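You operate a simulated robot arm through the tools that you are given. There is no shell and no other tool. Be economical: measure what you need, move in short steps, check, and stop when the job is done.

Carry out the task below with a simulated two-armed robot. There is one attempt and no reset: what you move stays moved.

JOB
On the worktop, fold the tea towel in half.

The check looks at the end state, three seconds after you hand in, the way a careful person would. Anything else that was tipped, shoved, dropped, spilled or broken makes it a failure. Flat cloth is picked up by pressing the open fingertips on it (5 to 10 N) and closing them slowly along it; thin cloth reads only 2 to 8 mm in the jaws.

ROBOT AND FRAMES
Two 7-joint arms with two-finger parallel grippers on one trunk, on a base that drives. Base frame: it is fixed to the floor where the robot stands at the start and does not move with it; the origin is under the middle of the robot, x ahead of it, y to its left, z up; the surface under the hand at the start is at about z = 900. Units: mm, degrees, N and s.
The left shoulder is at the start at [70, 163, 1220], the right one opposite. With the tool pointing down near the work surface each hand reaches from about 400 to 880 mm from the robot's upright axis, wherever it stands, measured 20 degrees to its own side. Places, roughly: worktop [700, 500, 900]. Payload 3.43 kg a hand.
The TCP of each hand is the grasp point between the finger pads, 34 mm short of the fingertips. In the tool frame z runs along the fingers and y along their closing line. Largest opening 128 mm; finger width 24, thickness 12; the body of the gripper, 48 by 130 mm, starts 96 mm behind the TCP.
Orientation is told as [roll, pitch, yaw] about the base's x, y, z axes, in that order, counted from this pose: with the fingers straight down and closing along the base's y, the tool's x points along the base's -x, its y along +y and its z along -z.

CONTROLS
- The arms move only by the tool drive_tool. It takes "left_plan", "right_plan" or both (then of equal length, played together; a hand with none holds still); each is a list of rows, each a list of 3 entries, a list of its own where there are three numbers: the shift along the tool's x, y, z in mm, then the turn, a rotation vector about the tool's x, y, z in degrees, then the opening, from 0 (shut) to 1 (fully open). In form: [[[dx, dy, dz], [wx, wy, wz], gripper], ...]. A call has 1 to 12 rows; each row is the pose to reach, as a shift and turn from the pose commanded when the call began, along the tool's axes at that moment. A row lasts 0.2 s, in which the tool goes at most 50 mm and 8.6 degrees; a call with a longer step from one row to the next is refused whole, and so is a gripper value outside its range. A pose out of reach is approached as far as the arm can. The call stops where the force on the tool passes 40 N (or 10 N more than at its start, if that is more) or the arm is blocked; 0.2 s more then pass. The fingers move at their own pace (about 153 mm/s each) and stop on an object; they squeeze with about 24 N. The grip force told is the motor's: it shows also when the fingers shut on nothing. Time passes only in rows, and 0.2 s behind the last, so rows that repeat a pose let the fingers close. The reply holds the time, the measured pose of the TCP, the force on the tool along the base axes, the opening and the grip force, in the units named above and with some noise, with the torque about the TCP (base axes, N m) and any sound that the robot's microphone picked up.
- Cameras (640 x 400 px; columns grow to the right, rows downward): "scene" is now at [126.9, -22.2, 1425.8]; the picture's right is [-0.29, -0.96, 0.00], its down [-0.72, 0.21, -0.66] and it looks along [0.63, -0.19, -0.75] (base axes); focal length 290 px, centre (320, 200). "left" rides on the left gripper at [76, 11, -160] in its tool frame; the picture's right is [-0.15, 0.99, 0.00], its down [-0.88, -0.13, -0.46] and it looks along [-0.45, -0.07, 0.89] (tool axes); focal length 234 px, centre (320, 200). "right" rides on the right gripper at [76, -11, -160] in its tool frame; the picture's right is [0.15, 0.99, 0.00], its down [-0.88, 0.13, -0.46] and it looks along [-0.45, 0.07, 0.89] (tool axes); focal length 234 px, centre (320, 200). There is no depth. A picture from a camera that has moved, and an enlarged one, comes with that camera's place and axes in the base frame and with its lens.
- capture(camera): a new picture of that camera. It takes no simulated time.
- slide_trunk(by): slides the trunk up (or, below 0, down) by that many mm; the arms and the scene camera ride with it, the base frame stays. It gives what a move gives, with no picture.
- steer(legs): drives the robot by 1 to 6 legs, each [ahead, left, turn to the left] in mm, mm and degrees, along the robot's own axes; the way and the turn of a leg run together, so that a leg with both is an arc; at most 1500 mm and 180 degrees a leg. The arms and the cameras ride along, it lands a little off, and it stops where it bumps. It gives what a move gives.
- aim_head(pan, tilt): turns the head with the scene camera to pan (to the left, within 86 degrees either way) and tilt (down, from -29 to 69), counted from straight ahead of the robot. It gives what a move gives.
- zoom(camera, box): a new picture of the part [left, top, right, bottom] of that camera's present view, enlarged. It takes no simulated time.
- close_job(): hands the job in; it is judged then, once.

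Work in short steps. Places have to be worked out from the pictures, the camera data and where the tool is seen: move nearer, look again, correct. Check each grasp and each placing, and mend what went wrong. You have 120 turns and 88 pictures in all, those below and enlarged ones among them. Open the grippers and draw the arms clear of the work before you hand the job in, unless the task says otherwise; then end with one line.

The tools are called after "Call:" as a command line: name --argument value ..., lists and objects as JSON in quotes. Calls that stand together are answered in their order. drive_tool: Moves the arms, as the interface text tells. Its arguments: {"type":"object","properties":{"left_plan":{"type":"array"},"right_plan":{"type":"array"}},"required":[]} The other tools are called the same way: slide_trunk (by) slides the trunk up or down; steer (legs) drives the base; aim_head (pan, tilt) turns the head that bears the scene camera; capture (camera) takes a picture; zoom (camera, box) takes an enlarged picture of a part of a camera's view; close_job () hands the job in.

At the start:

```text
time: 0.0
left_eef_pos: [517.1, 69.6, 1040.7]
left_ee_rot: [0.0, 0.0, 0.1]
left_wrist_force: [0.5, -0.1, 0.2]
left_ft_torque: [0.01, 0.02, 0.04]
left_width: 128.2
left_finger_force: 0.1
right_eef_pos: [468.3, -405.4, 1093.8]
right_ee_rot: [0.0, 0.0, 0.1]
right_wrist_force: [0.1, -1.0, 0.9]
right_ft_torque: [0.02, 0.02, 0.01]
right_width: 127.9
right_finger_force: 0.0
trunk travel left (down, up): [-700.0, 240.0]
robot x, y, heading: [0.3, 3.4, 0.1]
head pan, tilt: [-16.6, 48.8]
```

scene: 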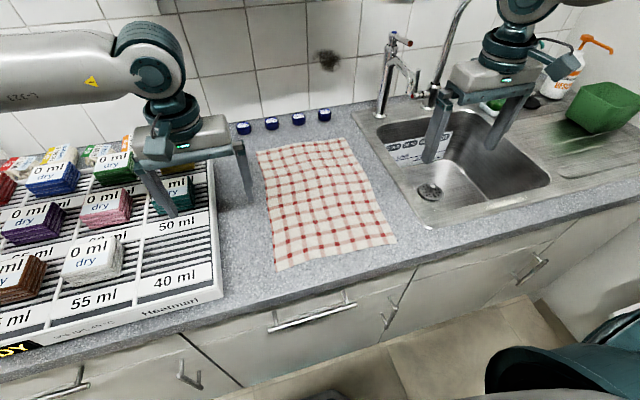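
right: 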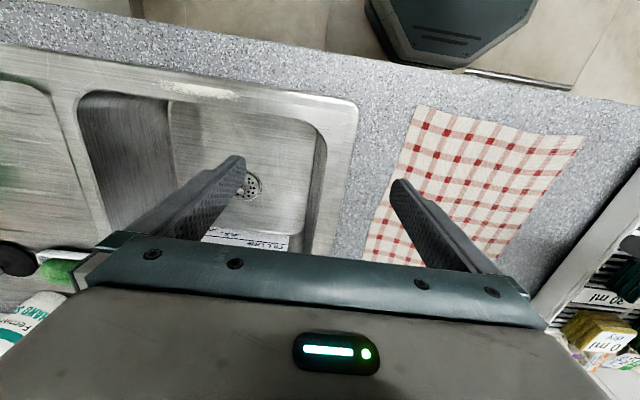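
left: 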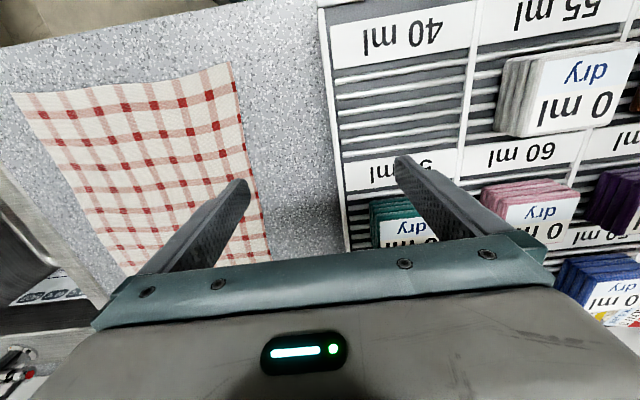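

The towel spans about x 405–800 and y −300 to −20, so I'll fold the near edge over onto the far edge using both hands. First I bring the right hand inward so the base can then drive right and centre on the towel.

Call:
drive_tool --right_plan '[[[0, 45, 0], [0, 0, 0], 1], [[0, 90, 0], [0, 0, 0], 1], [[0, 135, 0], [0, 0, 0], 1], [[0, 180, 0], [0, 0, 0], 1], [[0, 225, 0], [0, 0, 0], 1], [[0, 265, 0], [0, 0, 0], 1]]'

Call:
steer --legs '[[0, -150, 0]]'

Call:
aim_head --pan 0 --tilt 55

Call:
capture --camera "scene"

```text
time: 1.4
left_eef_pos: [518.7, 69.2, 1039.5]
left_ee_rot: [0.0, 0.1, 0.0]
left_wrist_force: [0.1, -0.2, 0.2]
left_ft_torque: [-0.01, 0.04, 0.03]
left_width: 128.3
left_finger_force: 0.0
right_eef_pos: [471.1, -140.5, 1094.0]
right_ee_rot: [0.0, 0.1, 0.0]
right_wrist_force: [-1.0, -0.2, 0.2]
right_ft_torque: [0.0, 0.03, -0.03]
right_width: 128.0
right_finger_force: 0.1
trunk travel left (down, up): [-700.0, 240.0]
robot x, y, heading: [-0.3, -0.1, 0.1]
head pan, tilt: [-16.6, 48.8]
```

```text
time: 2.8
left_eef_pos: [517.5, -79.2, 1039.5]
left_ee_rot: [-0.2, -0.1, 0.2]
left_wrist_force: [-0.2, -0.6, 0.3]
left_ft_torque: [-0.02, -0.03, 0.02]
left_width: 128.0
left_finger_force: 0.2
right_eef_pos: [469.1, -289.1, 1094.6]
right_ee_rot: [0.0, 0.0, 0.2]
right_wrist_force: [0.3, 0.0, -0.1]
right_ft_torque: [0.0, 0.05, -0.02]
right_width: 128.2
right_finger_force: 0.0
trunk travel left (down, up): [-700.0, 240.0]
robot x, y, heading: [-1.2, -149.5, -0.1]
head pan, tilt: [-16.6, 48.8]
```

```text
time: 3.6
left_eef_pos: [516.7, -80.8, 1040.5]
left_ee_rot: [0.1, 0.0, 0.3]
left_wrist_force: [0.2, -0.4, 0.8]
left_ft_torque: [0.04, 0.03, -0.04]
left_width: 127.8
left_finger_force: 0.0
right_eef_pos: [469.3, -290.4, 1093.8]
right_ee_rot: [-0.1, 0.0, 0.1]
right_wrist_force: [0.0, -0.1, 0.2]
right_ft_torque: [0.02, 0.0, 0.01]
right_width: 127.9
right_finger_force: 0.0
trunk travel left (down, up): [-700.0, 240.0]
robot x, y, heading: [1.1, -150.0, 0.2]
head pan, tilt: [0.0, 55.0]
```

```text
84 pictures are left
camera scene: at [124.5, -151.3, 1417.8], right [0.0, -1.0, 0.0], down [-0.82, 0.0, -0.57], along [0.57, 0.0, -0.82], focal length 290 px, centre (320, 200)
```

scene: 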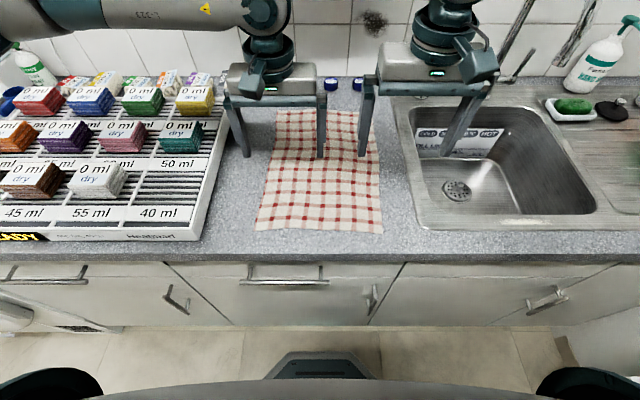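

The towel's near corners are at about (410, −19) and (401, −278). I lower both hands over points just inside those corners, stopping short of contact, and look.

Call:
drive_tool --left_plan '[[[30, 10, 20], [0, 0, 0], 0.35], [[60, 20, 40], [0, 0, 0], 0.35], [[93, 30, 60], [0, 0, 0], 0.35], [[93, 30, 75], [0, 0, 0], 0.35]]' --right_plan '[[[15, 11, 34], [0, 0, 0], 0.35], [[30, 22, 68], [0, 0, 0], 0.35], [[45, 33, 102], [0, 0, 0], 0.35], [[54, 44, 128], [0, 0, 0], 0.35]]'

Call:
capture --camera "left"

Call:
capture --camera "right"

Call:
zoom --camera "scene" --box '[200, 80, 440, 260]'

```text
time: 4.6
left_eef_pos: [425.5, -52.0, 964.3]
left_ee_rot: [0.0, 0.0, 0.4]
left_wrist_force: [0.9, 0.0, -0.7]
left_ft_torque: [0.01, 0.01, -0.02]
left_width: 45.0
left_finger_force: 0.3
right_eef_pos: [417.5, -288.4, 989.1]
right_ee_rot: [0.1, 0.2, 0.1]
right_wrist_force: [0.4, 0.2, -0.4]
right_ft_torque: [0.03, 0.02, 0.02]
right_width: 44.7
right_finger_force: 0.1
right hand out of reach, approached as far as the arm can: row 2, 3, 4
trunk travel left (down, up): [-700.0, 240.0]
robot x, y, heading: [1.5, -151.5, -0.1]
head pan, tilt: [0.0, 55.0]
```

```text
83 pictures are left
camera left: at [349.7, -40.1, 1125.1], right [0.14, 0.99, 0.0], down [0.88, -0.13, 0.46], along [0.45, -0.07, -0.89], focal length 234 px, centre (320, 200)
```

left: 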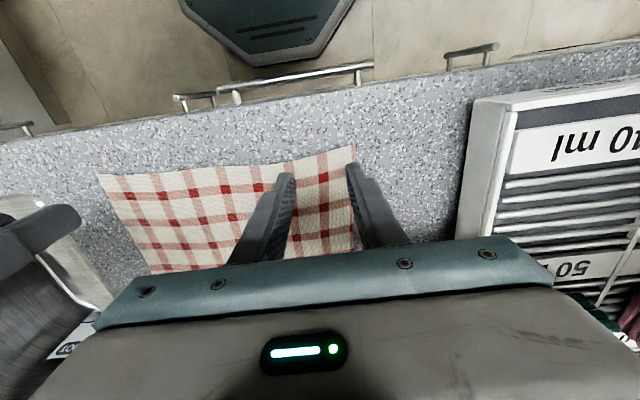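

```text
82 pictures are left
camera right: at [341.8, -298.3, 1149.2], right [-0.15, 0.99, 0.0], down [0.88, 0.13, 0.46], along [0.45, 0.07, -0.89], focal length 234 px, centre (320, 200)
```

right: 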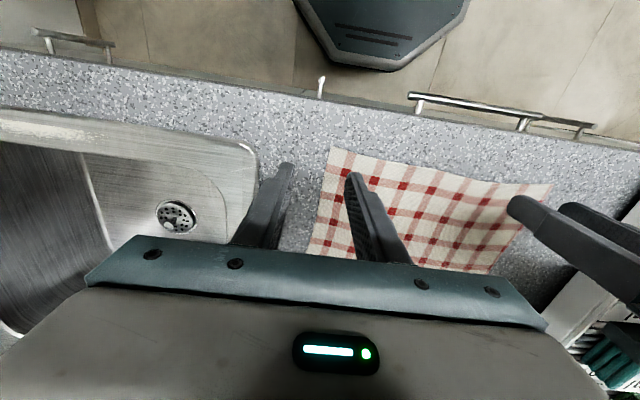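

```text
2.22 times, centred on (320, 170) of scene
camera zoom: at [126.0, -150.9, 1417.6], right [0.0, -1.0, 0.0], down [-0.82, 0.0, -0.57], along [0.57, 0.0, -0.82], focal length 643 px, centre (320, 267)
```

zoom: 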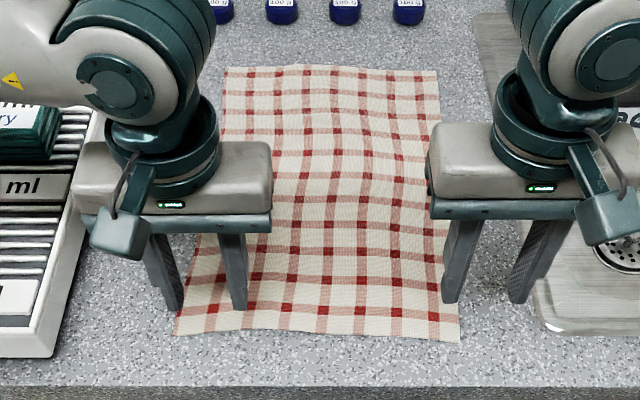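

Corner estimates agree between cameras: (408, −16) and (402, −278). The right arm is too folded to reach inward, so I back the base up 90 mm and then reach forward again.

Call:
steer --legs '[[-90, 0, 0]]'

Call:
drive_tool --left_plan '[[[-30, 0, 0], [0, 0, 0], 0.35], [[-60, 0, 0], [0, 0, 0], 0.35], [[-90, 0, 0], [0, 0, 0], 0.35], [[-90, 0, 0], [0, 0, 0], 0.35]]' --right_plan '[[[-30, 0, 0], [0, 0, 0], 0.35], [[-60, 0, 0], [0, 0, 0], 0.35], [[-90, 0, 0], [0, 0, 0], 0.35], [[-90, 0, 0], [0, 0, 0], 0.35]]'

```text
time: 5.7
left_eef_pos: [334.3, -51.6, 965.9]
left_ee_rot: [0.0, 0.0, 0.2]
left_wrist_force: [0.0, 0.2, -0.1]
left_ft_torque: [0.0, 0.01, 0.02]
left_width: 45.1
left_finger_force: 0.0
right_eef_pos: [327.7, -287.3, 989.4]
right_ee_rot: [0.1, 0.0, 0.2]
right_wrist_force: [0.1, -0.1, -1.1]
right_ft_torque: [-0.03, -0.02, 0.0]
right_width: 45.0
right_finger_force: 0.1
trunk travel left (down, up): [-700.0, 240.0]
robot x, y, heading: [-88.6, -153.1, 0.3]
head pan, tilt: [0.0, 55.0]
```

```text
time: 6.7
left_eef_pos: [424.7, -49.2, 966.0]
left_ee_rot: [0.0, 0.0, 0.3]
left_wrist_force: [0.0, -1.0, 0.7]
left_ft_torque: [-0.02, 0.03, 0.03]
left_width: 44.7
left_finger_force: 0.1
right_eef_pos: [414.4, -295.6, 992.5]
right_ee_rot: [0.2, 0.0, 0.2]
right_wrist_force: [1.0, -0.4, 0.7]
right_ft_torque: [0.01, -0.01, -0.01]
right_width: 44.7
right_finger_force: 0.1
right hand out of reach, approached as far as the arm can: row 2, 3, 4
trunk travel left (down, up): [-700.0, 240.0]
robot x, y, heading: [-89.2, -152.3, 0.5]
head pan, tilt: [0.0, 55.0]
```

The right arm seems to be hitting a joint limit near the surface. I'll raise it, move it inward up there, and see whether it can come down from that position.

Call:
drive_tool --right_plan '[[[0, 0, -40], [0, 0, 0], 0.35], [[0, 0, -80], [0, 0, 0], 0.35], [[0, 0, -120], [0, 0, 0], 0.35], [[0, 10, -120], [0, 0, 0], 0.35], [[0, 10, -120], [0, 0, 0], 0.35]]'

```text
time: 7.9
left_eef_pos: [424.8, -50.6, 965.9]
left_ee_rot: [0.0, 0.1, 0.3]
left_wrist_force: [-1.1, 0.0, 0.3]
left_ft_torque: [0.02, -0.03, -0.02]
left_width: 44.8
left_finger_force: 0.1
right_eef_pos: [415.0, -285.8, 1114.3]
right_ee_rot: [0.2, 0.0, 0.2]
right_wrist_force: [0.5, -0.3, 0.2]
right_ft_torque: [0.0, -0.03, -0.04]
right_width: 44.9
right_finger_force: 0.1
trunk travel left (down, up): [-700.0, 240.0]
robot x, y, heading: [-88.4, -149.2, 0.4]
head pan, tilt: [0.0, 55.0]
```

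It moves freely at this height. I now go inward 42 mm, then descend.

Call:
drive_tool --right_plan '[[[0, 20, 0], [0, 0, 0], 0.35], [[0, 41, 0], [0, 0, 0], 0.35], [[0, 41, 40], [0, 0, 0], 0.35], [[0, 41, 80], [0, 0, 0], 0.35], [[0, 41, 120], [0, 0, 0], 0.35], [[0, 41, 145], [0, 0, 0], 0.35], [[0, 41, 145], [0, 0, 0], 0.35]]'

Call:
capture --camera "scene"

```text
time: 9.5
left_eef_pos: [424.2, -49.1, 965.8]
left_ee_rot: [0.1, -0.1, 0.3]
left_wrist_force: [-0.7, -0.5, -0.8]
left_ft_torque: [0.03, -0.03, 0.02]
left_width: 44.8
left_finger_force: 0.0
right_eef_pos: [402.6, -294.3, 993.0]
right_ee_rot: [0.2, 0.0, 0.1]
right_wrist_force: [-0.7, 0.3, -0.3]
right_ft_torque: [0.02, 0.03, -0.02]
right_width: 44.6
right_finger_force: 0.0
right hand out of reach, approached as far as the arm can: row 1, 2, 3, 4, 5, 6, 7
trunk travel left (down, up): [-700.0, 240.0]
robot x, y, heading: [-94.3, -150.1, 0.3]
head pan, tilt: [0.0, 55.0]
```

```text
80 pictures are left
camera scene: at [34.2, -150.7, 1417.8], right [0.0, -1.0, 0.0], down [-0.82, 0.0, -0.57], along [0.57, 0.0, -0.82], focal length 290 px, centre (320, 200)
```

scene: 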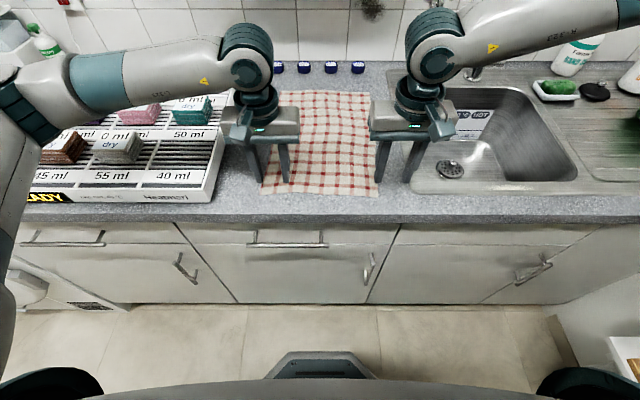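

The right hand won't go further inward in this orientation. I'll test whether yawing the wrist frees it, which is cheap to try while hovering.

Call:
drive_tool --right_plan '[[[0, 0, -10], [0, 0, 8], 0.35], [[0, 0, -10], [0, 0, 16], 0.35], [[0, 0, -10], [0, 0, 24], 0.35], [[0, 20, -10], [0, 0, 24], 0.35], [[0, 40, -10], [0, 0, 24], 0.35], [[0, 40, -10], [0, 0, 24], 0.35]]'

```text
time: 10.9
left_eef_pos: [424.9, -49.2, 965.1]
left_ee_rot: [-0.1, 0.1, 0.3]
left_wrist_force: [0.6, -0.3, 0.7]
left_ft_torque: [-0.02, 0.0, 0.01]
left_width: 45.0
left_finger_force: 0.1
right_eef_pos: [398.1, -286.5, 1011.6]
right_ee_rot: [0.3, 0.1, -23.9]
right_wrist_force: [0.5, -0.8, -0.1]
right_ft_torque: [0.05, 0.04, 0.01]
right_width: 44.8
right_finger_force: 0.1
right hand out of reach, approached as far as the arm can: row 4, 5, 6
trunk travel left (down, up): [-700.0, 240.0]
robot x, y, heading: [-90.1, -151.2, 0.1]
head pan, tilt: [0.0, 55.0]
```

Yaw doesn't help, so the limit is in the arm itself. I undo the yaw and shift the base left 50 mm, which puts the right hand's target further to its own side.

Call:
drive_tool --left_plan '[[[0, -20, -15], [0, 0, 0], 0.35], [[0, -20, -30], [0, 0, 0], 0.35], [[0, -20, -30], [0, 0, 0], 0.35]]' --right_plan '[[[0, 0, -10], [0, 0, -8], 0.35], [[0, 0, -20], [0, 0, -16], 0.35], [[0, 0, -20], [0, 0, -24], 0.35]]'

Call:
steer --legs '[[0, 50, 0]]'

```text
time: 11.7
left_eef_pos: [424.7, -70.5, 995.2]
left_ee_rot: [0.0, -0.1, 0.3]
left_wrist_force: [-0.6, 0.6, 0.0]
left_ft_torque: [0.02, -0.03, -0.01]
left_width: 44.9
left_finger_force: 0.0
right_eef_pos: [398.5, -284.0, 1031.2]
right_ee_rot: [0.2, 0.1, 0.3]
right_wrist_force: [0.1, -0.2, 0.4]
right_ft_torque: [-0.02, 0.02, 0.01]
right_width: 44.6
right_finger_force: 0.1
trunk travel left (down, up): [-700.0, 240.0]
robot x, y, heading: [-88.5, -155.7, -0.1]
head pan, tilt: [0.0, 55.0]
```

```text
time: 12.6
left_eef_pos: [422.8, -23.7, 995.7]
left_ee_rot: [0.2, -0.1, 0.1]
left_wrist_force: [-0.1, -0.4, 0.1]
left_ft_torque: [0.02, -0.02, 0.02]
left_width: 44.6
left_finger_force: 0.0
right_eef_pos: [398.7, -237.3, 1031.9]
right_ee_rot: [0.3, 0.0, 0.1]
right_wrist_force: [-0.1, -0.3, 0.1]
right_ft_torque: [0.01, 0.03, 0.01]
right_width: 45.2
right_finger_force: 0.0
trunk travel left (down, up): [-700.0, 240.0]
robot x, y, heading: [-88.1, -102.8, -0.0]
head pan, tilt: [0.0, 55.0]
```

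Now I position both hands at their grasp points at z ≈ 966: left at (423, −45), right at (416, −248).

Call:
drive_tool --left_plan '[[[0, -21, 0], [0, 0, 0], 0.35], [[0, -21, 30], [0, 0, 0], 0.35], [[0, -21, 30], [0, 0, 0], 0.35]]' --right_plan '[[[-17, -10, 20], [0, 0, 0], 0.35], [[-17, -10, 66], [0, 0, 0], 0.35], [[-17, -10, 66], [0, 0, 0], 0.35]]'

Call:
capture --camera "right"

Call:
capture --camera "left"

```text
time: 13.4
left_eef_pos: [422.5, -40.6, 967.7]
left_ee_rot: [-0.1, -0.1, 0.3]
left_wrist_force: [-0.6, -0.5, -0.3]
left_ft_torque: [-0.03, -0.03, 0.0]
left_width: 44.8
left_finger_force: 0.0
right_eef_pos: [411.6, -255.7, 972.4]
right_ee_rot: [0.2, -0.1, 0.2]
right_wrist_force: [-0.2, 0.9, -0.3]
right_ft_torque: [-0.03, 0.01, 0.0]
right_width: 44.8
right_finger_force: 0.0
right hand out of reach, approached as far as the arm can: row 2, 3
trunk travel left (down, up): [-700.0, 240.0]
robot x, y, heading: [-91.5, -99.4, 0.3]
head pan, tilt: [0.0, 55.0]
```

```text
79 pictures are left
camera right: at [334.8, -266.5, 1131.5], right [-0.15, 0.99, 0.0], down [0.88, 0.13, 0.46], along [0.45, 0.07, -0.89], focal length 234 px, centre (320, 200)
```

right: 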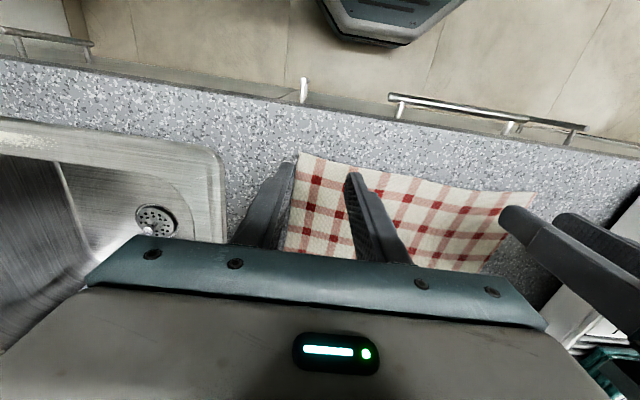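

```text
78 pictures are left
camera left: at [347.1, -29.3, 1127.2], right [0.14, 0.99, 0.0], down [0.88, -0.13, 0.46], along [0.45, -0.07, -0.89], focal length 234 px, centre (320, 200)
```

left: 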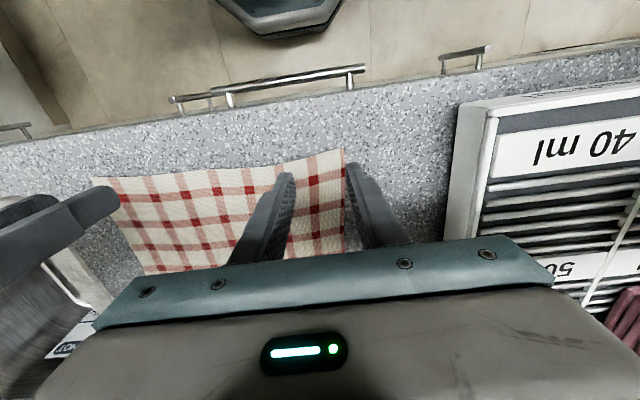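

The limit gets tighter as the hand goes lower relative to the shoulder. I'll raise both hands 100 mm and lower the trunk by 100 mm to give the arms more room.

Call:
drive_tool --left_plan '[[[0, 0, -35], [0, 0, 0], 0.35], [[0, 0, -70], [0, 0, 0], 0.35], [[0, 0, -105], [0, 0, 0], 0.35], [[0, 0, -105], [0, 0, 0], 0.35]]' --right_plan '[[[0, 0, -35], [0, 0, 0], 0.35], [[0, 0, -70], [0, 0, 0], 0.35], [[0, 0, -105], [0, 0, 0], 0.35], [[0, 0, -105], [0, 0, 0], 0.35]]'

Call:
slide_trunk --by -100

Call:
drive_tool --left_plan '[[[0, -6, 0], [0, 0, 0], 0.35], [[0, -6, 0], [0, 0, 0], 0.35]]' --right_plan '[[[-3, 8, 0], [0, 0, 0], 0.35], [[-3, 8, 0], [0, 0, 0], 0.35]]'

```text
time: 14.4
left_eef_pos: [424.3, -41.4, 1071.6]
left_ee_rot: [0.0, 0.0, 0.1]
left_wrist_force: [0.2, 0.5, -0.6]
left_ft_torque: [0.02, -0.01, 0.02]
left_width: 44.7
left_finger_force: 0.1
right_eef_pos: [411.2, -258.9, 1074.4]
right_ee_rot: [0.1, 0.2, 0.1]
right_wrist_force: [0.2, -0.4, -0.7]
right_ft_torque: [-0.01, 0.02, 0.01]
right_width: 44.8
right_finger_force: 0.0
trunk travel left (down, up): [-700.0, 240.0]
robot x, y, heading: [-91.5, -101.5, 0.3]
head pan, tilt: [0.0, 55.0]
```

```text
time: 15.7
left_eef_pos: [424.1, -42.6, 973.2]
left_ee_rot: [0.0, -0.1, 0.2]
left_wrist_force: [-0.5, 0.0, 1.0]
left_ft_torque: [0.02, -0.02, 0.03]
left_width: 44.9
left_finger_force: 0.1
right_eef_pos: [411.4, -259.0, 975.2]
right_ee_rot: [0.1, 0.1, 0.1]
right_wrist_force: [0.1, -0.1, 0.1]
right_ft_torque: [0.0, 0.0, 0.0]
right_width: 44.9
right_finger_force: 0.0
trunk travel left (down, up): [-600.0, 340.0]
robot x, y, heading: [-88.5, -100.3, 0.3]
head pan, tilt: [0.0, 55.0]
```

```text
time: 16.3
left_eef_pos: [423.8, -48.6, 973.4]
left_ee_rot: [0.0, 0.0, 0.1]
left_wrist_force: [0.2, 0.5, 0.5]
left_ft_torque: [0.0, -0.03, 0.01]
left_width: 44.9
left_finger_force: 0.0
right_eef_pos: [413.5, -250.6, 976.5]
right_ee_rot: [0.1, 0.0, 0.1]
right_wrist_force: [-0.4, 0.1, 0.7]
right_ft_torque: [0.03, -0.02, 0.05]
right_width: 45.0
right_finger_force: 0.0
trunk travel left (down, up): [-600.0, 340.0]
robot x, y, heading: [-90.4, -102.3, 0.2]
head pan, tilt: [0.0, 55.0]
```

That works. I descend to about 2 mm above contact, which is TCP z ≈ 936.

Call:
drive_tool --left_plan '[[[0, 0, 20], [0, 0, 0], 0.35], [[0, 0, 35], [0, 0, 0], 0.35], [[0, 0, 37], [0, 0, 0], 0.35], [[0, 0, 37], [0, 0, 0], 0.35]]' --right_plan '[[[-3, 2, 20], [0, 0, 0], 0.35], [[-3, 2, 36], [0, 0, 0], 0.35], [[-3, 2, 40], [0, 0, 0], 0.35], [[-3, 2, 40], [0, 0, 0], 0.35]]'

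Call:
capture --camera "right"

Call:
capture --camera "left"

```text
time: 17.3
left_eef_pos: [424.2, -48.5, 937.0]
left_ee_rot: [0.0, 0.0, 0.2]
left_wrist_force: [0.0, -0.3, -0.3]
left_ft_torque: [-0.01, -0.03, 0.0]
left_width: 44.9
left_finger_force: 0.1
right_eef_pos: [418.1, -248.3, 935.4]
right_ee_rot: [0.2, -0.1, 0.2]
right_wrist_force: [0.6, -0.4, 4.8]
right_ft_torque: [-0.05, -0.02, 0.02]
right_width: 44.8
right_finger_force: 0.0
trunk travel left (down, up): [-600.0, 340.0]
robot x, y, heading: [-90.5, -101.0, 0.3]
head pan, tilt: [0.0, 55.0]
```

```text
77 pictures are left
camera right: at [340.7, -260.7, 1095.2], right [-0.15, 0.99, 0.0], down [0.88, 0.13, 0.46], along [0.45, 0.07, -0.89], focal length 234 px, centre (320, 200)
```

right: 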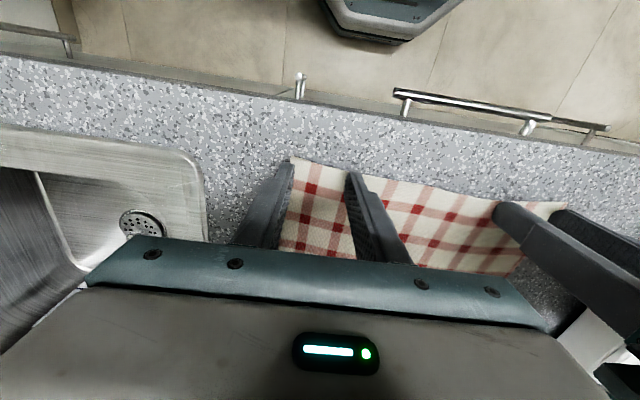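

```text
76 pictures are left
camera left: at [348.1, -37.1, 1096.6], right [0.14, 0.99, 0.0], down [0.88, -0.13, 0.46], along [0.45, -0.07, -0.89], focal length 234 px, centre (320, 200)
```

left: 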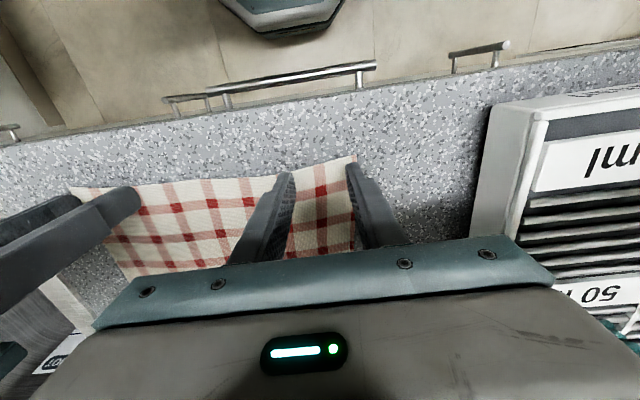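

The right hand is already pressing at about 5 N, while the left isn't quite touching. I lower the left 3.5 mm and the right 0.7 mm.

Call:
drive_tool --left_plan '[[[0, 0, 2], [0, 0, 0], 0.35], [[0, 0, 3.5], [0, 0, 0], 0.35], [[0, 0, 3.5], [0, 0, 0], 0.35]]' --right_plan '[[[0, 0, 0.4], [0, 0, 0], 0.35], [[0, 0, 0.7], [0, 0, 0], 0.35], [[0, 0, 0.7], [0, 0, 0], 0.35]]'

```text
time: 18.1
left_eef_pos: [423.2, -48.2, 935.1]
left_ee_rot: [-0.1, -0.3, 0.1]
left_wrist_force: [3.0, -1.0, 25.1]
left_ft_torque: [0.26, -0.13, -0.02]
left_width: 44.7
left_finger_force: 0.0
right_eef_pos: [415.1, -248.5, 935.5]
right_ee_rot: [0.1, -0.1, 0.1]
right_wrist_force: [1.1, -1.3, 2.8]
right_ft_torque: [-0.07, -0.03, 0.0]
right_width: 44.8
right_finger_force: 0.0
trunk travel left (down, up): [-600.0, 340.0]
robot x, y, heading: [-92.1, -103.8, 0.2]
head pan, tilt: [0.0, 55.0]
```

The left is at 25 N, which is too much, and the right is at 3 N. I ease the left back 1.4 mm and lower the right 1 mm.

Call:
drive_tool --left_plan '[[[0, 0, -1.4], [0, 0, 0], 0.35], [[0, 0, -1.4], [0, 0, 0], 0.35]]' --right_plan '[[[0, 0, 0.6], [0, 0, 0], 0.35], [[0, 0, 1.0], [0, 0, 0], 0.35]]'

```text
time: 18.7
left_eef_pos: [422.2, -49.0, 936.5]
left_ee_rot: [0.1, -0.2, 0.2]
left_wrist_force: [4.2, 1.4, 22.2]
left_ft_torque: [0.13, -0.15, -0.02]
left_width: 44.9
left_finger_force: 0.0
right_eef_pos: [417.0, -249.3, 935.8]
right_ee_rot: [0.2, -0.2, 0.1]
right_wrist_force: [0.8, -3.1, 16.5]
right_ft_torque: [-0.3, 0.0, -0.01]
right_width: 45.0
right_finger_force: 0.4
trunk travel left (down, up): [-600.0, 340.0]
robot x, y, heading: [-88.9, -102.3, 0.2]
head pan, tilt: [0.0, 55.0]
```

Both hands are pressing too hard. I ease them up a little more.

Call:
drive_tool --left_plan '[[[0, 0, -0.7], [0, 0, 0], 0.35], [[0, 0, -1.2], [0, 0, 0], 0.35]]' --right_plan '[[[0, 0, -0.3], [0, 0, 0], 0.35], [[0, 0, -0.5], [0, 0, 0], 0.35]]'

```text
time: 19.3
left_eef_pos: [424.3, -48.6, 935.2]
left_ee_rot: [0.0, -0.1, 0.2]
left_wrist_force: [0.3, -1.9, 12.9]
left_ft_torque: [0.0, -0.02, 0.04]
left_width: 44.9
left_finger_force: 0.1
right_eef_pos: [416.3, -248.6, 935.6]
right_ee_rot: [0.3, -0.1, 0.1]
right_wrist_force: [1.3, -2.1, 15.5]
right_ft_torque: [-0.28, -0.05, -0.01]
right_width: 44.9
right_finger_force: 0.4
trunk travel left (down, up): [-600.0, 340.0]
robot x, y, heading: [-87.1, -102.4, 0.3]
head pan, tilt: [0.0, 55.0]
```

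I ease up slightly again and then close both grippers slowly along the cloth.

Call:
drive_tool --left_plan '[[[0, 0, -0.4], [0, 0, 0], 0.35], [[0, 0, -0.4], [0, 0, 0], 0.31], [[0, 0, -0.4], [0, 0, 0], 0.27], [[0, 0, -0.4], [0, 0, 0], 0.23], [[0, 0, -0.4], [0, 0, 0], 0.19], [[0, 0, -0.4], [0, 0, 0], 0.15], [[0, 0, -0.4], [0, 0, 0], 0.11], [[0, 0, -0.4], [0, 0, 0], 0.07], [[0, 0, -0.4], [0, 0, 0], 0.03], [[0, 0, -0.4], [0, 0, 0], 0], [[0, 0, -0.4], [0, 0, 0], 0]]' --right_plan '[[[0, 0, -0.6], [0, 0, 0], 0.35], [[0, 0, -0.6], [0, 0, 0], 0.31], [[0, 0, -0.6], [0, 0, 0], 0.27], [[0, 0, -0.6], [0, 0, 0], 0.23], [[0, 0, -0.6], [0, 0, 0], 0.19], [[0, 0, -0.6], [0, 0, 0], 0.15], [[0, 0, -0.6], [0, 0, 0], 0.11], [[0, 0, -0.6], [0, 0, 0], 0.07], [[0, 0, -0.6], [0, 0, 0], 0.03], [[0, 0, -0.6], [0, 0, 0], 0], [[0, 0, -0.6], [0, 0, 0], 0]]'

Call:
capture --camera "right"

Call:
capture --camera "left"

```text
time: 21.7
left_eef_pos: [424.1, -49.5, 935.9]
left_ee_rot: [-0.1, -0.2, 0.2]
left_wrist_force: [-0.7, -13.7, 5.8]
left_ft_torque: [-0.44, 0.01, -0.03]
left_width: 2.7
left_finger_force: 24.1
right_eef_pos: [417.1, -247.9, 936.2]
right_ee_rot: [0.2, 0.0, 0.2]
right_wrist_force: [0.0, 12.3, 6.1]
right_ft_torque: [0.45, -0.02, 0.04]
right_width: 7.5
right_finger_force: 23.9
trunk travel left (down, up): [-600.0, 340.0]
robot x, y, heading: [-87.0, -103.7, 0.3]
head pan, tilt: [0.0, 55.0]
```

```text
75 pictures are left
camera right: at [340.5, -259.5, 1095.2], right [-0.15, 0.99, 0.0], down [0.88, 0.13, 0.46], along [0.45, 0.07, -0.89], focal length 234 px, centre (320, 200)
```

right: 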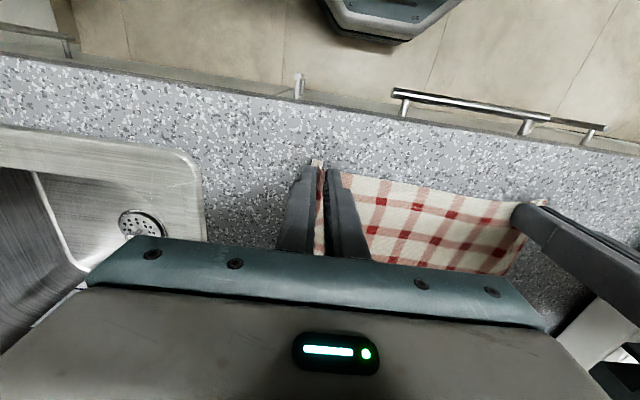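

```text
74 pictures are left
camera left: at [347.8, -37.5, 1096.1], right [0.14, 0.99, 0.0], down [0.88, -0.13, 0.46], along [0.45, -0.07, -0.89], focal length 234 px, centre (320, 200)
```

left: 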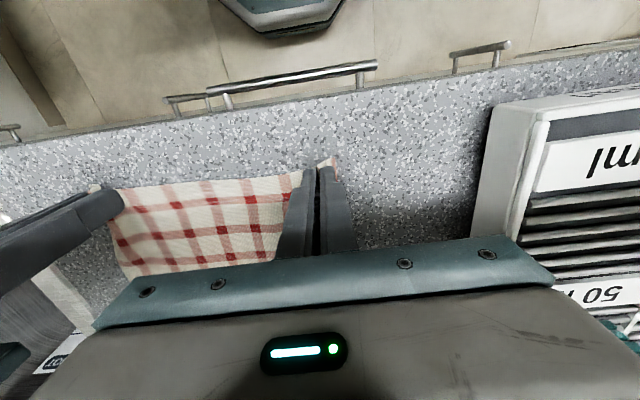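

Both hands have cloth: 2.7 mm and 7.5 mm in the jaws, with the span between them taut. I ease the hands 3 mm toward each other and lift 60 mm to check.

Call:
drive_tool --left_plan '[[[0, -3, -5], [0, 0, 0], 0], [[0, -3, -15], [0, 0, 0], 0], [[-3, -3, -30], [0, 0, 0], 0], [[-8, -3, -45], [0, 0, 0], 0], [[-14, -3, -60], [0, 0, 0], 0]]' --right_plan '[[[0, 3, -5], [0, 0, 0], 0], [[0, 3, -15], [0, 0, 0], 0], [[-3, 3, -30], [0, 0, 0], 0], [[-8, 3, -45], [0, 0, 0], 0], [[-14, 3, -60], [0, 0, 0], 0]]'

Call:
zoom --camera "scene" --box '[180, 40, 480, 240]'

```text
time: 22.9
left_eef_pos: [437.4, -51.9, 997.0]
left_ee_rot: [-0.1, 0.0, 0.2]
left_wrist_force: [-0.5, -3.8, -0.7]
left_ft_torque: [-0.08, 0.01, 0.03]
left_width: 2.3
left_finger_force: 24.3
right_eef_pos: [432.4, -247.2, 995.6]
right_ee_rot: [0.0, 0.1, 0.1]
right_wrist_force: [1.0, 3.4, 0.2]
right_ft_torque: [0.11, 0.01, 0.0]
right_width: 7.2
right_finger_force: 24.2
trunk travel left (down, up): [-600.0, 340.0]
robot x, y, heading: [-90.7, -97.9, 0.0]
head pan, tilt: [0.0, 55.0]
```

```text
2.00 times, centred on (330, 140) of scene
camera zoom: at [34.0, -101.1, 1317.7], right [0.0, -1.0, 0.0], down [-0.82, 0.0, -0.57], along [0.57, 0.0, -0.82], focal length 579 px, centre (300, 320)
```

zoom: 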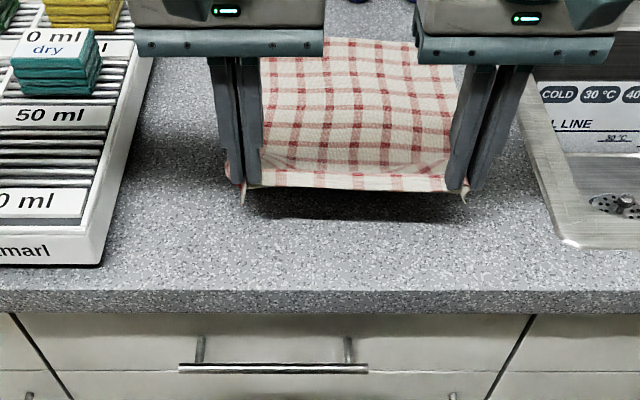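

Both corners are held firmly. I lift further and forward, then drive the base ahead 90 mm so the far edge comes within reach.

Call:
drive_tool --left_plan '[[[-10, 0, -15], [0, 0, 0], 0], [[-20, 0, -30], [0, 0, 0], 0], [[-32, 0, -42], [0, 0, 0], 0], [[-45, 0, -52], [0, 0, 0], 0], [[-60, 0, -60], [0, 0, 0], 0]]' --right_plan '[[[-10, 0, -15], [0, 0, 0], 0], [[-20, 0, -30], [0, 0, 0], 0], [[-34, 0, -42], [0, 0, 0], 0], [[-49, 0, -52], [0, 0, 0], 0], [[-65, 0, -60], [0, 0, 0], 0]]'

Call:
steer --legs '[[45, 0, 0], [45, 0, 0]]'

Call:
capture --camera "scene"

```text
time: 24.1
left_eef_pos: [498.0, -51.3, 1056.4]
left_ee_rot: [0.0, 0.0, 0.0]
left_wrist_force: [-0.3, -12.7, -0.4]
left_ft_torque: [-0.46, -0.02, -0.02]
left_width: 2.3
left_finger_force: 24.6
right_eef_pos: [491.1, -251.9, 1055.9]
right_ee_rot: [0.3, 0.1, 0.3]
right_wrist_force: [0.1, 13.7, -0.7]
right_ft_torque: [0.44, 0.0, 0.04]
right_width: 7.4
right_finger_force: 24.3
right hand out of reach, approached as far as the arm can: row 5
trunk travel left (down, up): [-600.0, 340.0]
robot x, y, heading: [-92.0, -99.8, 0.3]
head pan, tilt: [0.0, 55.0]
```

```text
time: 25.5
left_eef_pos: [586.6, -50.7, 1058.1]
left_ee_rot: [0.0, -0.2, 0.3]
left_wrist_force: [-1.7, -17.5, 0.4]
left_ft_torque: [-0.6, -0.03, 0.0]
left_width: 2.6
left_finger_force: 24.5
right_eef_pos: [578.9, -250.2, 1057.8]
right_ee_rot: [0.2, -0.1, 0.2]
right_wrist_force: [1.2, 16.1, 0.1]
right_ft_torque: [0.6, -0.04, 0.05]
right_width: 7.8
right_finger_force: 24.3
trunk travel left (down, up): [-600.0, 340.0]
robot x, y, heading: [-3.7, -100.3, 0.1]
head pan, tilt: [0.0, 55.0]
```

```text
72 pictures are left
camera scene: at [120.4, -100.8, 1318.2], right [0.0, -1.0, 0.0], down [-0.82, 0.0, -0.57], along [0.57, 0.0, -0.82], focal length 290 px, centre (320, 200)
```

scene: 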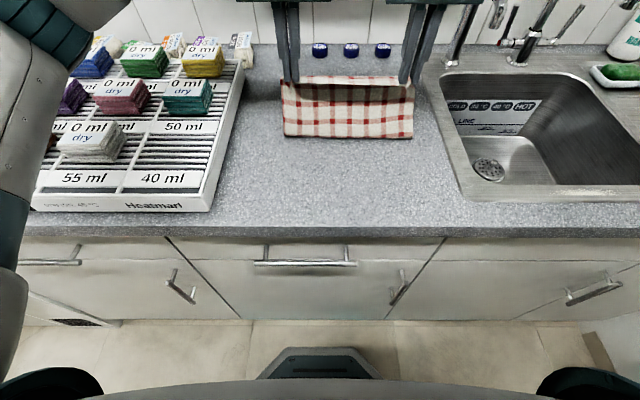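

The cloth is folding well, with the near edge up and moving over. I'll move the arms forward in small steps toward x ≈ 690, easing the left inward slightly for slack.

Call:
drive_tool --left_plan '[[[-15, -4, 0], [0, 0, 0], 0], [[-30, -5, 0], [0, 0, 0], 0], [[-45, -5, 3], [0, 0, 0], 0], [[-60, -5, 7], [0, 0, 0], 0]]' --right_plan '[[[-17, 0, 0], [0, 0, 0], 0], [[-34, 0, 0], [0, 0, 0], 0], [[-51, 0, 3], [0, 0, 0], 0], [[-67, 0, 7], [0, 0, 0], 0]]'

```text
time: 26.5
left_eef_pos: [648.8, -51.6, 1047.5]
left_ee_rot: [0.3, 0.0, 0.6]
left_wrist_force: [1.3, -0.7, 0.8]
left_ft_torque: [0.05, -0.03, 0.01]
left_width: 0.1
left_finger_force: 24.1
right_eef_pos: [624.9, -283.0, 1046.1]
right_ee_rot: [0.1, 0.0, 0.0]
right_wrist_force: [-0.6, -0.8, -0.2]
right_ft_torque: [-0.05, 0.04, 0.0]
right_width: 2.1
right_finger_force: 23.9
right hand out of reach, approached as far as the arm can: row 1, 2, 3, 4
trunk travel left (down, up): [-600.0, 340.0]
robot x, y, heading: [-2.1, -100.1, 0.1]
head pan, tilt: [0.0, 55.0]
```

The right arm's limit pushed it outward and the cloth slipped out of the left jaws. I look at where it is now.

Call:
capture --camera "scene"

Call:
capture --camera "left"

Call:
capture --camera "right"

```text
71 pictures are left
camera scene: at [123.1, -101.1, 1317.7], right [0.0, -1.0, 0.0], down [-0.82, 0.0, -0.57], along [0.57, 0.0, -0.82], focal length 290 px, centre (320, 200)
```

scene: 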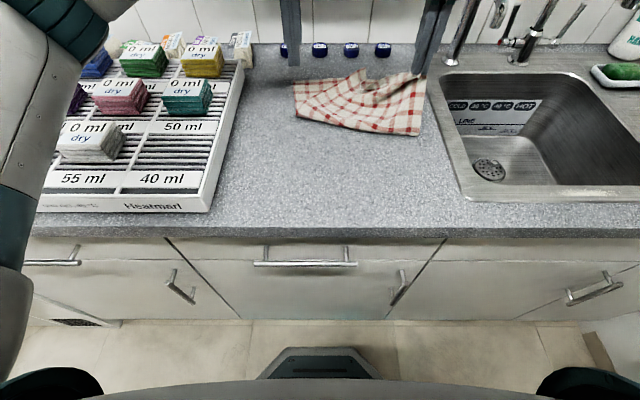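

```text
70 pictures are left
camera left: at [573.1, -41.1, 1208.5], right [0.14, 0.99, 0.01], down [0.88, -0.12, 0.45], along [0.45, -0.06, -0.89], focal length 234 px, centre (320, 200)
```

left: 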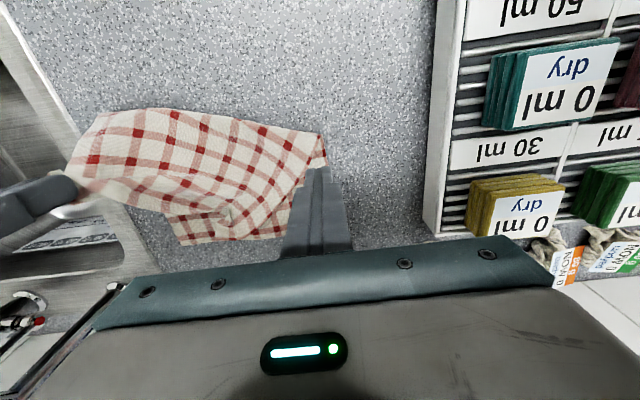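

```text
69 pictures are left
camera right: at [548.5, -292.9, 1205.6], right [-0.15, 0.99, 0.0], down [0.88, 0.13, 0.46], along [0.45, 0.07, -0.89], focal length 234 px, centre (320, 200)
```

right: 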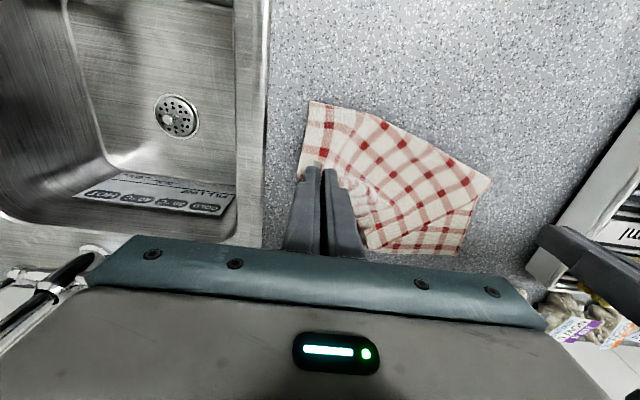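

The right hand still holds its corner, and the left corner has dropped. I'll shift the base left, letting the right hand swing back to y ≈ −245, to get the right arm clear of its inner limit.

Call:
steer --legs '[[0, 40, 0]]'

Call:
drive_tool --right_plan '[[[0, -10, 0], [0, 0, 0], 0], [[0, -20, 0], [0, 0, 0], 0], [[0, -35, 0], [0, 0, 0], 0]]'

Call:
steer --legs '[[0, 40, 0]]'

Call:
drive_tool --right_plan '[[[-15, 0, 0], [0, 0, 0], 0], [[-30, 0, 0], [0, 0, 0], 0], [[-45, 0, 3], [0, 0, 0], 0], [[-60, 0, 8], [0, 0, 0], 0]]'

Call:
capture --camera "scene"

```text
time: 27.4
left_eef_pos: [647.0, -18.5, 1048.3]
left_ee_rot: [0.0, -0.1, 0.2]
left_wrist_force: [0.0, -0.5, 0.2]
left_ft_torque: [0.01, -0.01, 0.01]
left_width: 0.1
left_finger_force: 24.5
right_eef_pos: [624.0, -242.9, 1046.7]
right_ee_rot: [0.4, -0.1, 0.0]
right_wrist_force: [0.0, 0.6, -0.1]
right_ft_torque: [0.01, 0.0, 0.01]
right_width: 2.3
right_finger_force: 23.5
trunk travel left (down, up): [-600.0, 340.0]
robot x, y, heading: [-3.1, -60.9, 0.2]
head pan, tilt: [0.0, 55.0]
```

```text
time: 28.2
left_eef_pos: [647.1, -17.1, 1048.5]
left_ee_rot: [-0.1, -0.1, 0.3]
left_wrist_force: [-0.4, 0.5, 0.1]
left_ft_torque: [-0.03, -0.02, 0.01]
left_width: 0.0
left_finger_force: 23.8
right_eef_pos: [622.6, -277.1, 1046.9]
right_ee_rot: [0.4, -0.2, 0.0]
right_wrist_force: [-1.1, 1.2, -0.5]
right_ft_torque: [-0.01, 0.01, -0.02]
right_width: 2.4
right_finger_force: 23.9
trunk travel left (down, up): [-600.0, 340.0]
robot x, y, heading: [-3.3, -64.2, 0.1]
head pan, tilt: [0.0, 55.0]
```

```text
time: 29.1
left_eef_pos: [646.2, 18.7, 1049.4]
left_ee_rot: [-0.1, 0.0, 0.0]
left_wrist_force: [-0.7, -0.8, 0.2]
left_ft_torque: [-0.02, -0.01, -0.02]
left_width: 0.0
left_finger_force: 24.3
right_eef_pos: [624.7, -241.3, 1045.5]
right_ee_rot: [0.4, -0.1, 0.0]
right_wrist_force: [-0.9, -0.8, -1.4]
right_ft_torque: [-0.03, -0.02, -0.01]
right_width: 2.4
right_finger_force: 23.5
trunk travel left (down, up): [-600.0, 340.0]
robot x, y, heading: [0.5, -22.2, 0.1]
head pan, tilt: [0.0, 55.0]
```

```text
time: 30.1
left_eef_pos: [646.7, 20.5, 1048.1]
left_ee_rot: [0.0, 0.1, 0.1]
left_wrist_force: [-0.9, -0.5, -0.1]
left_ft_torque: [0.0, 0.04, 0.0]
left_width: 0.1
left_finger_force: 23.8
right_eef_pos: [673.9, -250.0, 1038.1]
right_ee_rot: [0.5, -0.3, -0.1]
right_wrist_force: [0.0, -0.6, -0.6]
right_ft_torque: [-0.02, -0.02, 0.0]
right_width: 2.3
right_finger_force: 23.5
right hand out of reach, approached as far as the arm can: row 4
trunk travel left (down, up): [-600.0, 340.0]
robot x, y, heading: [0.3, -24.1, 0.0]
head pan, tilt: [0.0, 55.0]
```

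```text
68 pictures are left
camera scene: at [122.3, -24.2, 1317.8], right [0.0, -1.0, 0.0], down [-0.82, 0.0, -0.57], along [0.57, 0.0, -0.82], focal length 290 px, centre (320, 200)
```

scene: 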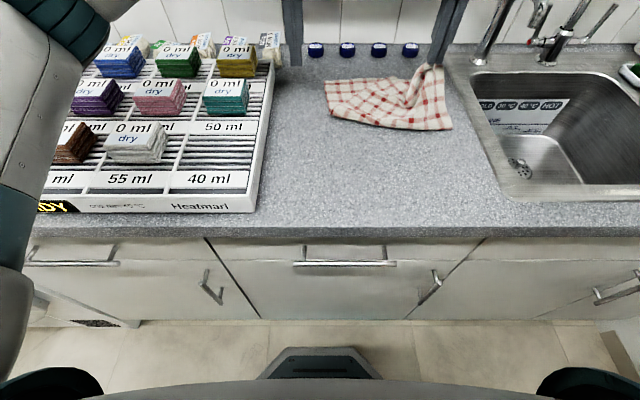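

The right arm only works about 18° or more to its own side. I raise the idle left hand clear, move the base left 55 mm more, and continue carrying the right corner toward (768, −255).

Call:
drive_tool --left_plan '[[[0, 0, -40], [0, 0, 0], 0], [[0, 0, -80], [0, 0, 0], 0], [[0, 0, -80], [0, 0, 0], 0]]'

Call:
steer --legs '[[0, 55, 0]]'

Call:
drive_tool --right_plan '[[[0, -15, 0], [0, 0, 0], 0], [[-10, -35, 0], [0, 0, 0], 0], [[-25, -60, 0], [0, 0, 0], 0], [[-40, -60, 8], [0, 0, 0], 0], [[-55, -60, 18], [0, 0, 0], 0]]'

```text
time: 30.9
left_eef_pos: [647.3, 21.7, 1127.5]
left_ee_rot: [-0.1, -0.1, 0.0]
left_wrist_force: [-0.5, 0.3, -0.9]
left_ft_torque: [0.0, 0.01, 0.01]
left_width: 0.1
left_finger_force: 24.2
right_eef_pos: [674.6, -248.8, 1037.6]
right_ee_rot: [0.5, -0.2, 0.1]
right_wrist_force: [-0.2, 0.1, 0.0]
right_ft_torque: [-0.02, 0.03, -0.01]
right_width: 2.2
right_finger_force: 24.1
trunk travel left (down, up): [-600.0, 340.0]
robot x, y, heading: [0.0, -23.3, -0.1]
head pan, tilt: [0.0, 55.0]
```

```text
time: 31.9
left_eef_pos: [645.9, 74.6, 1126.4]
left_ee_rot: [0.0, 0.0, 0.0]
left_wrist_force: [0.0, 0.3, 0.6]
left_ft_torque: [0.0, 0.01, 0.01]
left_width: 0.1
left_finger_force: 23.9
right_eef_pos: [671.9, -195.3, 1038.6]
right_ee_rot: [0.5, -0.3, -0.1]
right_wrist_force: [0.8, 1.2, -0.2]
right_ft_torque: [0.0, 0.04, -0.05]
right_width: 2.2
right_finger_force: 24.1
trunk travel left (down, up): [-600.0, 340.0]
robot x, y, heading: [-4.6, 28.9, 0.1]
head pan, tilt: [0.0, 55.0]
```

```text
time: 33.0
left_eef_pos: [645.5, 75.2, 1128.6]
left_ee_rot: [0.0, -0.1, -0.1]
left_wrist_force: [0.2, 0.9, 0.1]
left_ft_torque: [0.04, -0.02, 0.0]
left_width: 0.0
left_finger_force: 24.3
right_eef_pos: [716.8, -258.8, 1019.9]
right_ee_rot: [0.5, -0.4, 0.0]
right_wrist_force: [0.4, 0.3, 0.7]
right_ft_torque: [0.0, 0.02, 0.0]
right_width: 1.8
right_finger_force: 24.0
right hand out of reach, approached as far as the arm can: row 5
trunk travel left (down, up): [-600.0, 340.0]
robot x, y, heading: [-1.8, 32.3, 0.1]
head pan, tilt: [0.0, 55.0]
```

The right arm is limited again as it extends. At long range a higher shoulder should suit better, so I lower the hand, raise the trunk back 100 mm, and retry.

Call:
drive_tool --right_plan '[[[0, 0, 15], [0, 0, 0], 0], [[0, 0, 30], [0, 0, 0], 0], [[0, 0, 45], [0, 0, 0], 0], [[0, 0, 45], [0, 0, 0], 0]]'

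Call:
slide_trunk --by 100

Call:
drive_tool --right_plan '[[[-10, 0, 10], [0, 0, 0], 0], [[-20, 0, 20], [0, 0, 0], 0], [[-35, 0, 40], [0, 0, 0], 0], [[-45, 0, 60], [0, 0, 0], 0]]'

```text
time: 34.0
left_eef_pos: [646.3, 74.7, 1128.5]
left_ee_rot: [0.0, 0.1, -0.1]
left_wrist_force: [0.3, 0.1, -0.1]
left_ft_torque: [-0.01, 0.02, 0.0]
left_width: 0.0
left_finger_force: 23.8
right_eef_pos: [715.9, -260.6, 976.6]
right_ee_rot: [0.5, -0.2, -0.2]
right_wrist_force: [-0.1, 0.6, 0.1]
right_ft_torque: [0.0, -0.02, -0.03]
right_width: 2.1
right_finger_force: 24.0
trunk travel left (down, up): [-600.0, 340.0]
robot x, y, heading: [1.8, 33.6, -0.2]
head pan, tilt: [0.0, 55.0]
```

```text
time: 35.4
left_eef_pos: [644.3, 73.4, 1226.4]
left_ee_rot: [0.1, 0.0, 0.0]
left_wrist_force: [-0.2, 1.5, 1.0]
left_ft_torque: [0.01, 0.0, -0.02]
left_width: 0.1
left_finger_force: 24.0
right_eef_pos: [709.6, -261.8, 1059.7]
right_ee_rot: [0.2, 0.8, 0.1]
right_wrist_force: [-0.9, 0.5, -1.0]
right_ft_torque: [-0.03, 0.01, 0.0]
right_width: 2.1
right_finger_force: 23.8
trunk travel left (down, up): [-700.0, 240.0]
robot x, y, heading: [-1.2, 31.3, 0.2]
head pan, tilt: [0.0, 55.0]
```

```text
time: 36.4
left_eef_pos: [646.4, 76.8, 1229.1]
left_ee_rot: [-0.2, -0.1, -0.1]
left_wrist_force: [-0.6, -0.2, -0.1]
left_ft_torque: [-0.02, -0.03, 0.0]
left_width: 0.0
left_finger_force: 24.1
right_eef_pos: [716.3, -281.5, 1029.5]
right_ee_rot: [0.5, -0.7, -0.3]
right_wrist_force: [0.4, 0.0, 0.8]
right_ft_torque: [0.0, 0.0, 0.02]
right_width: 1.9
right_finger_force: 23.7
right hand out of reach, approached as far as the arm can: row 1, 2, 3, 4
trunk travel left (down, up): [-700.0, 240.0]
robot x, y, heading: [-2.6, 31.9, 0.1]
head pan, tilt: [0.0, 55.0]
```

The hand rose only 83 mm when the trunk went up 100. I check that the arm isn't touching anything.

Call:
aim_head --pan -15 --tilt 30

Call:
capture --camera "scene"

Call:
capture --camera "right"

```text
time: 37.3
left_eef_pos: [646.6, 75.4, 1228.5]
left_ee_rot: [-0.1, 0.0, 0.0]
left_wrist_force: [0.4, -0.5, -0.2]
left_ft_torque: [0.05, 0.01, 0.03]
left_width: 0.2
left_finger_force: 24.3
right_eef_pos: [714.8, -281.6, 1027.1]
right_ee_rot: [0.6, -0.4, -0.1]
right_wrist_force: [0.7, 0.1, 0.3]
right_ft_torque: [-0.02, 0.02, -0.02]
right_width: 2.3
right_finger_force: 24.2
trunk travel left (down, up): [-700.0, 240.0]
robot x, y, heading: [-4.0, 31.9, 0.1]
head pan, tilt: [-15.0, 30.0]
```

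```text
67 pictures are left
camera scene: at [137.8, 7.8, 1453.7], right [-0.26, -0.97, 0.0], down [-0.48, 0.13, -0.87], along [0.84, -0.22, -0.5], focal length 290 px, centre (320, 200)
```

scene: 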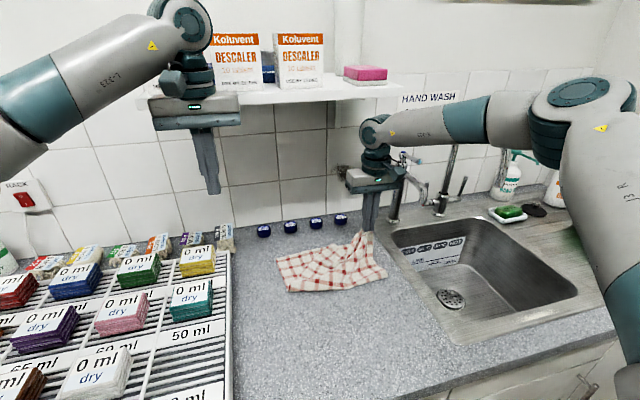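

```text
66 pictures are left
camera right: at [638.0, -292.6, 1186.5], right [-0.14, 0.99, 0.01], down [0.88, 0.12, 0.46], along [0.46, 0.07, -0.89], focal length 234 px, centre (320, 200)
```

right: 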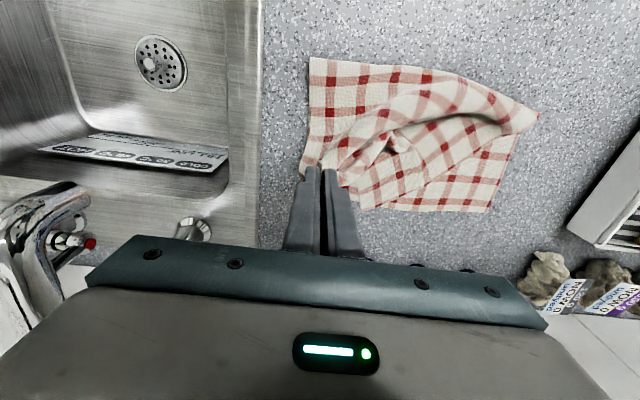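

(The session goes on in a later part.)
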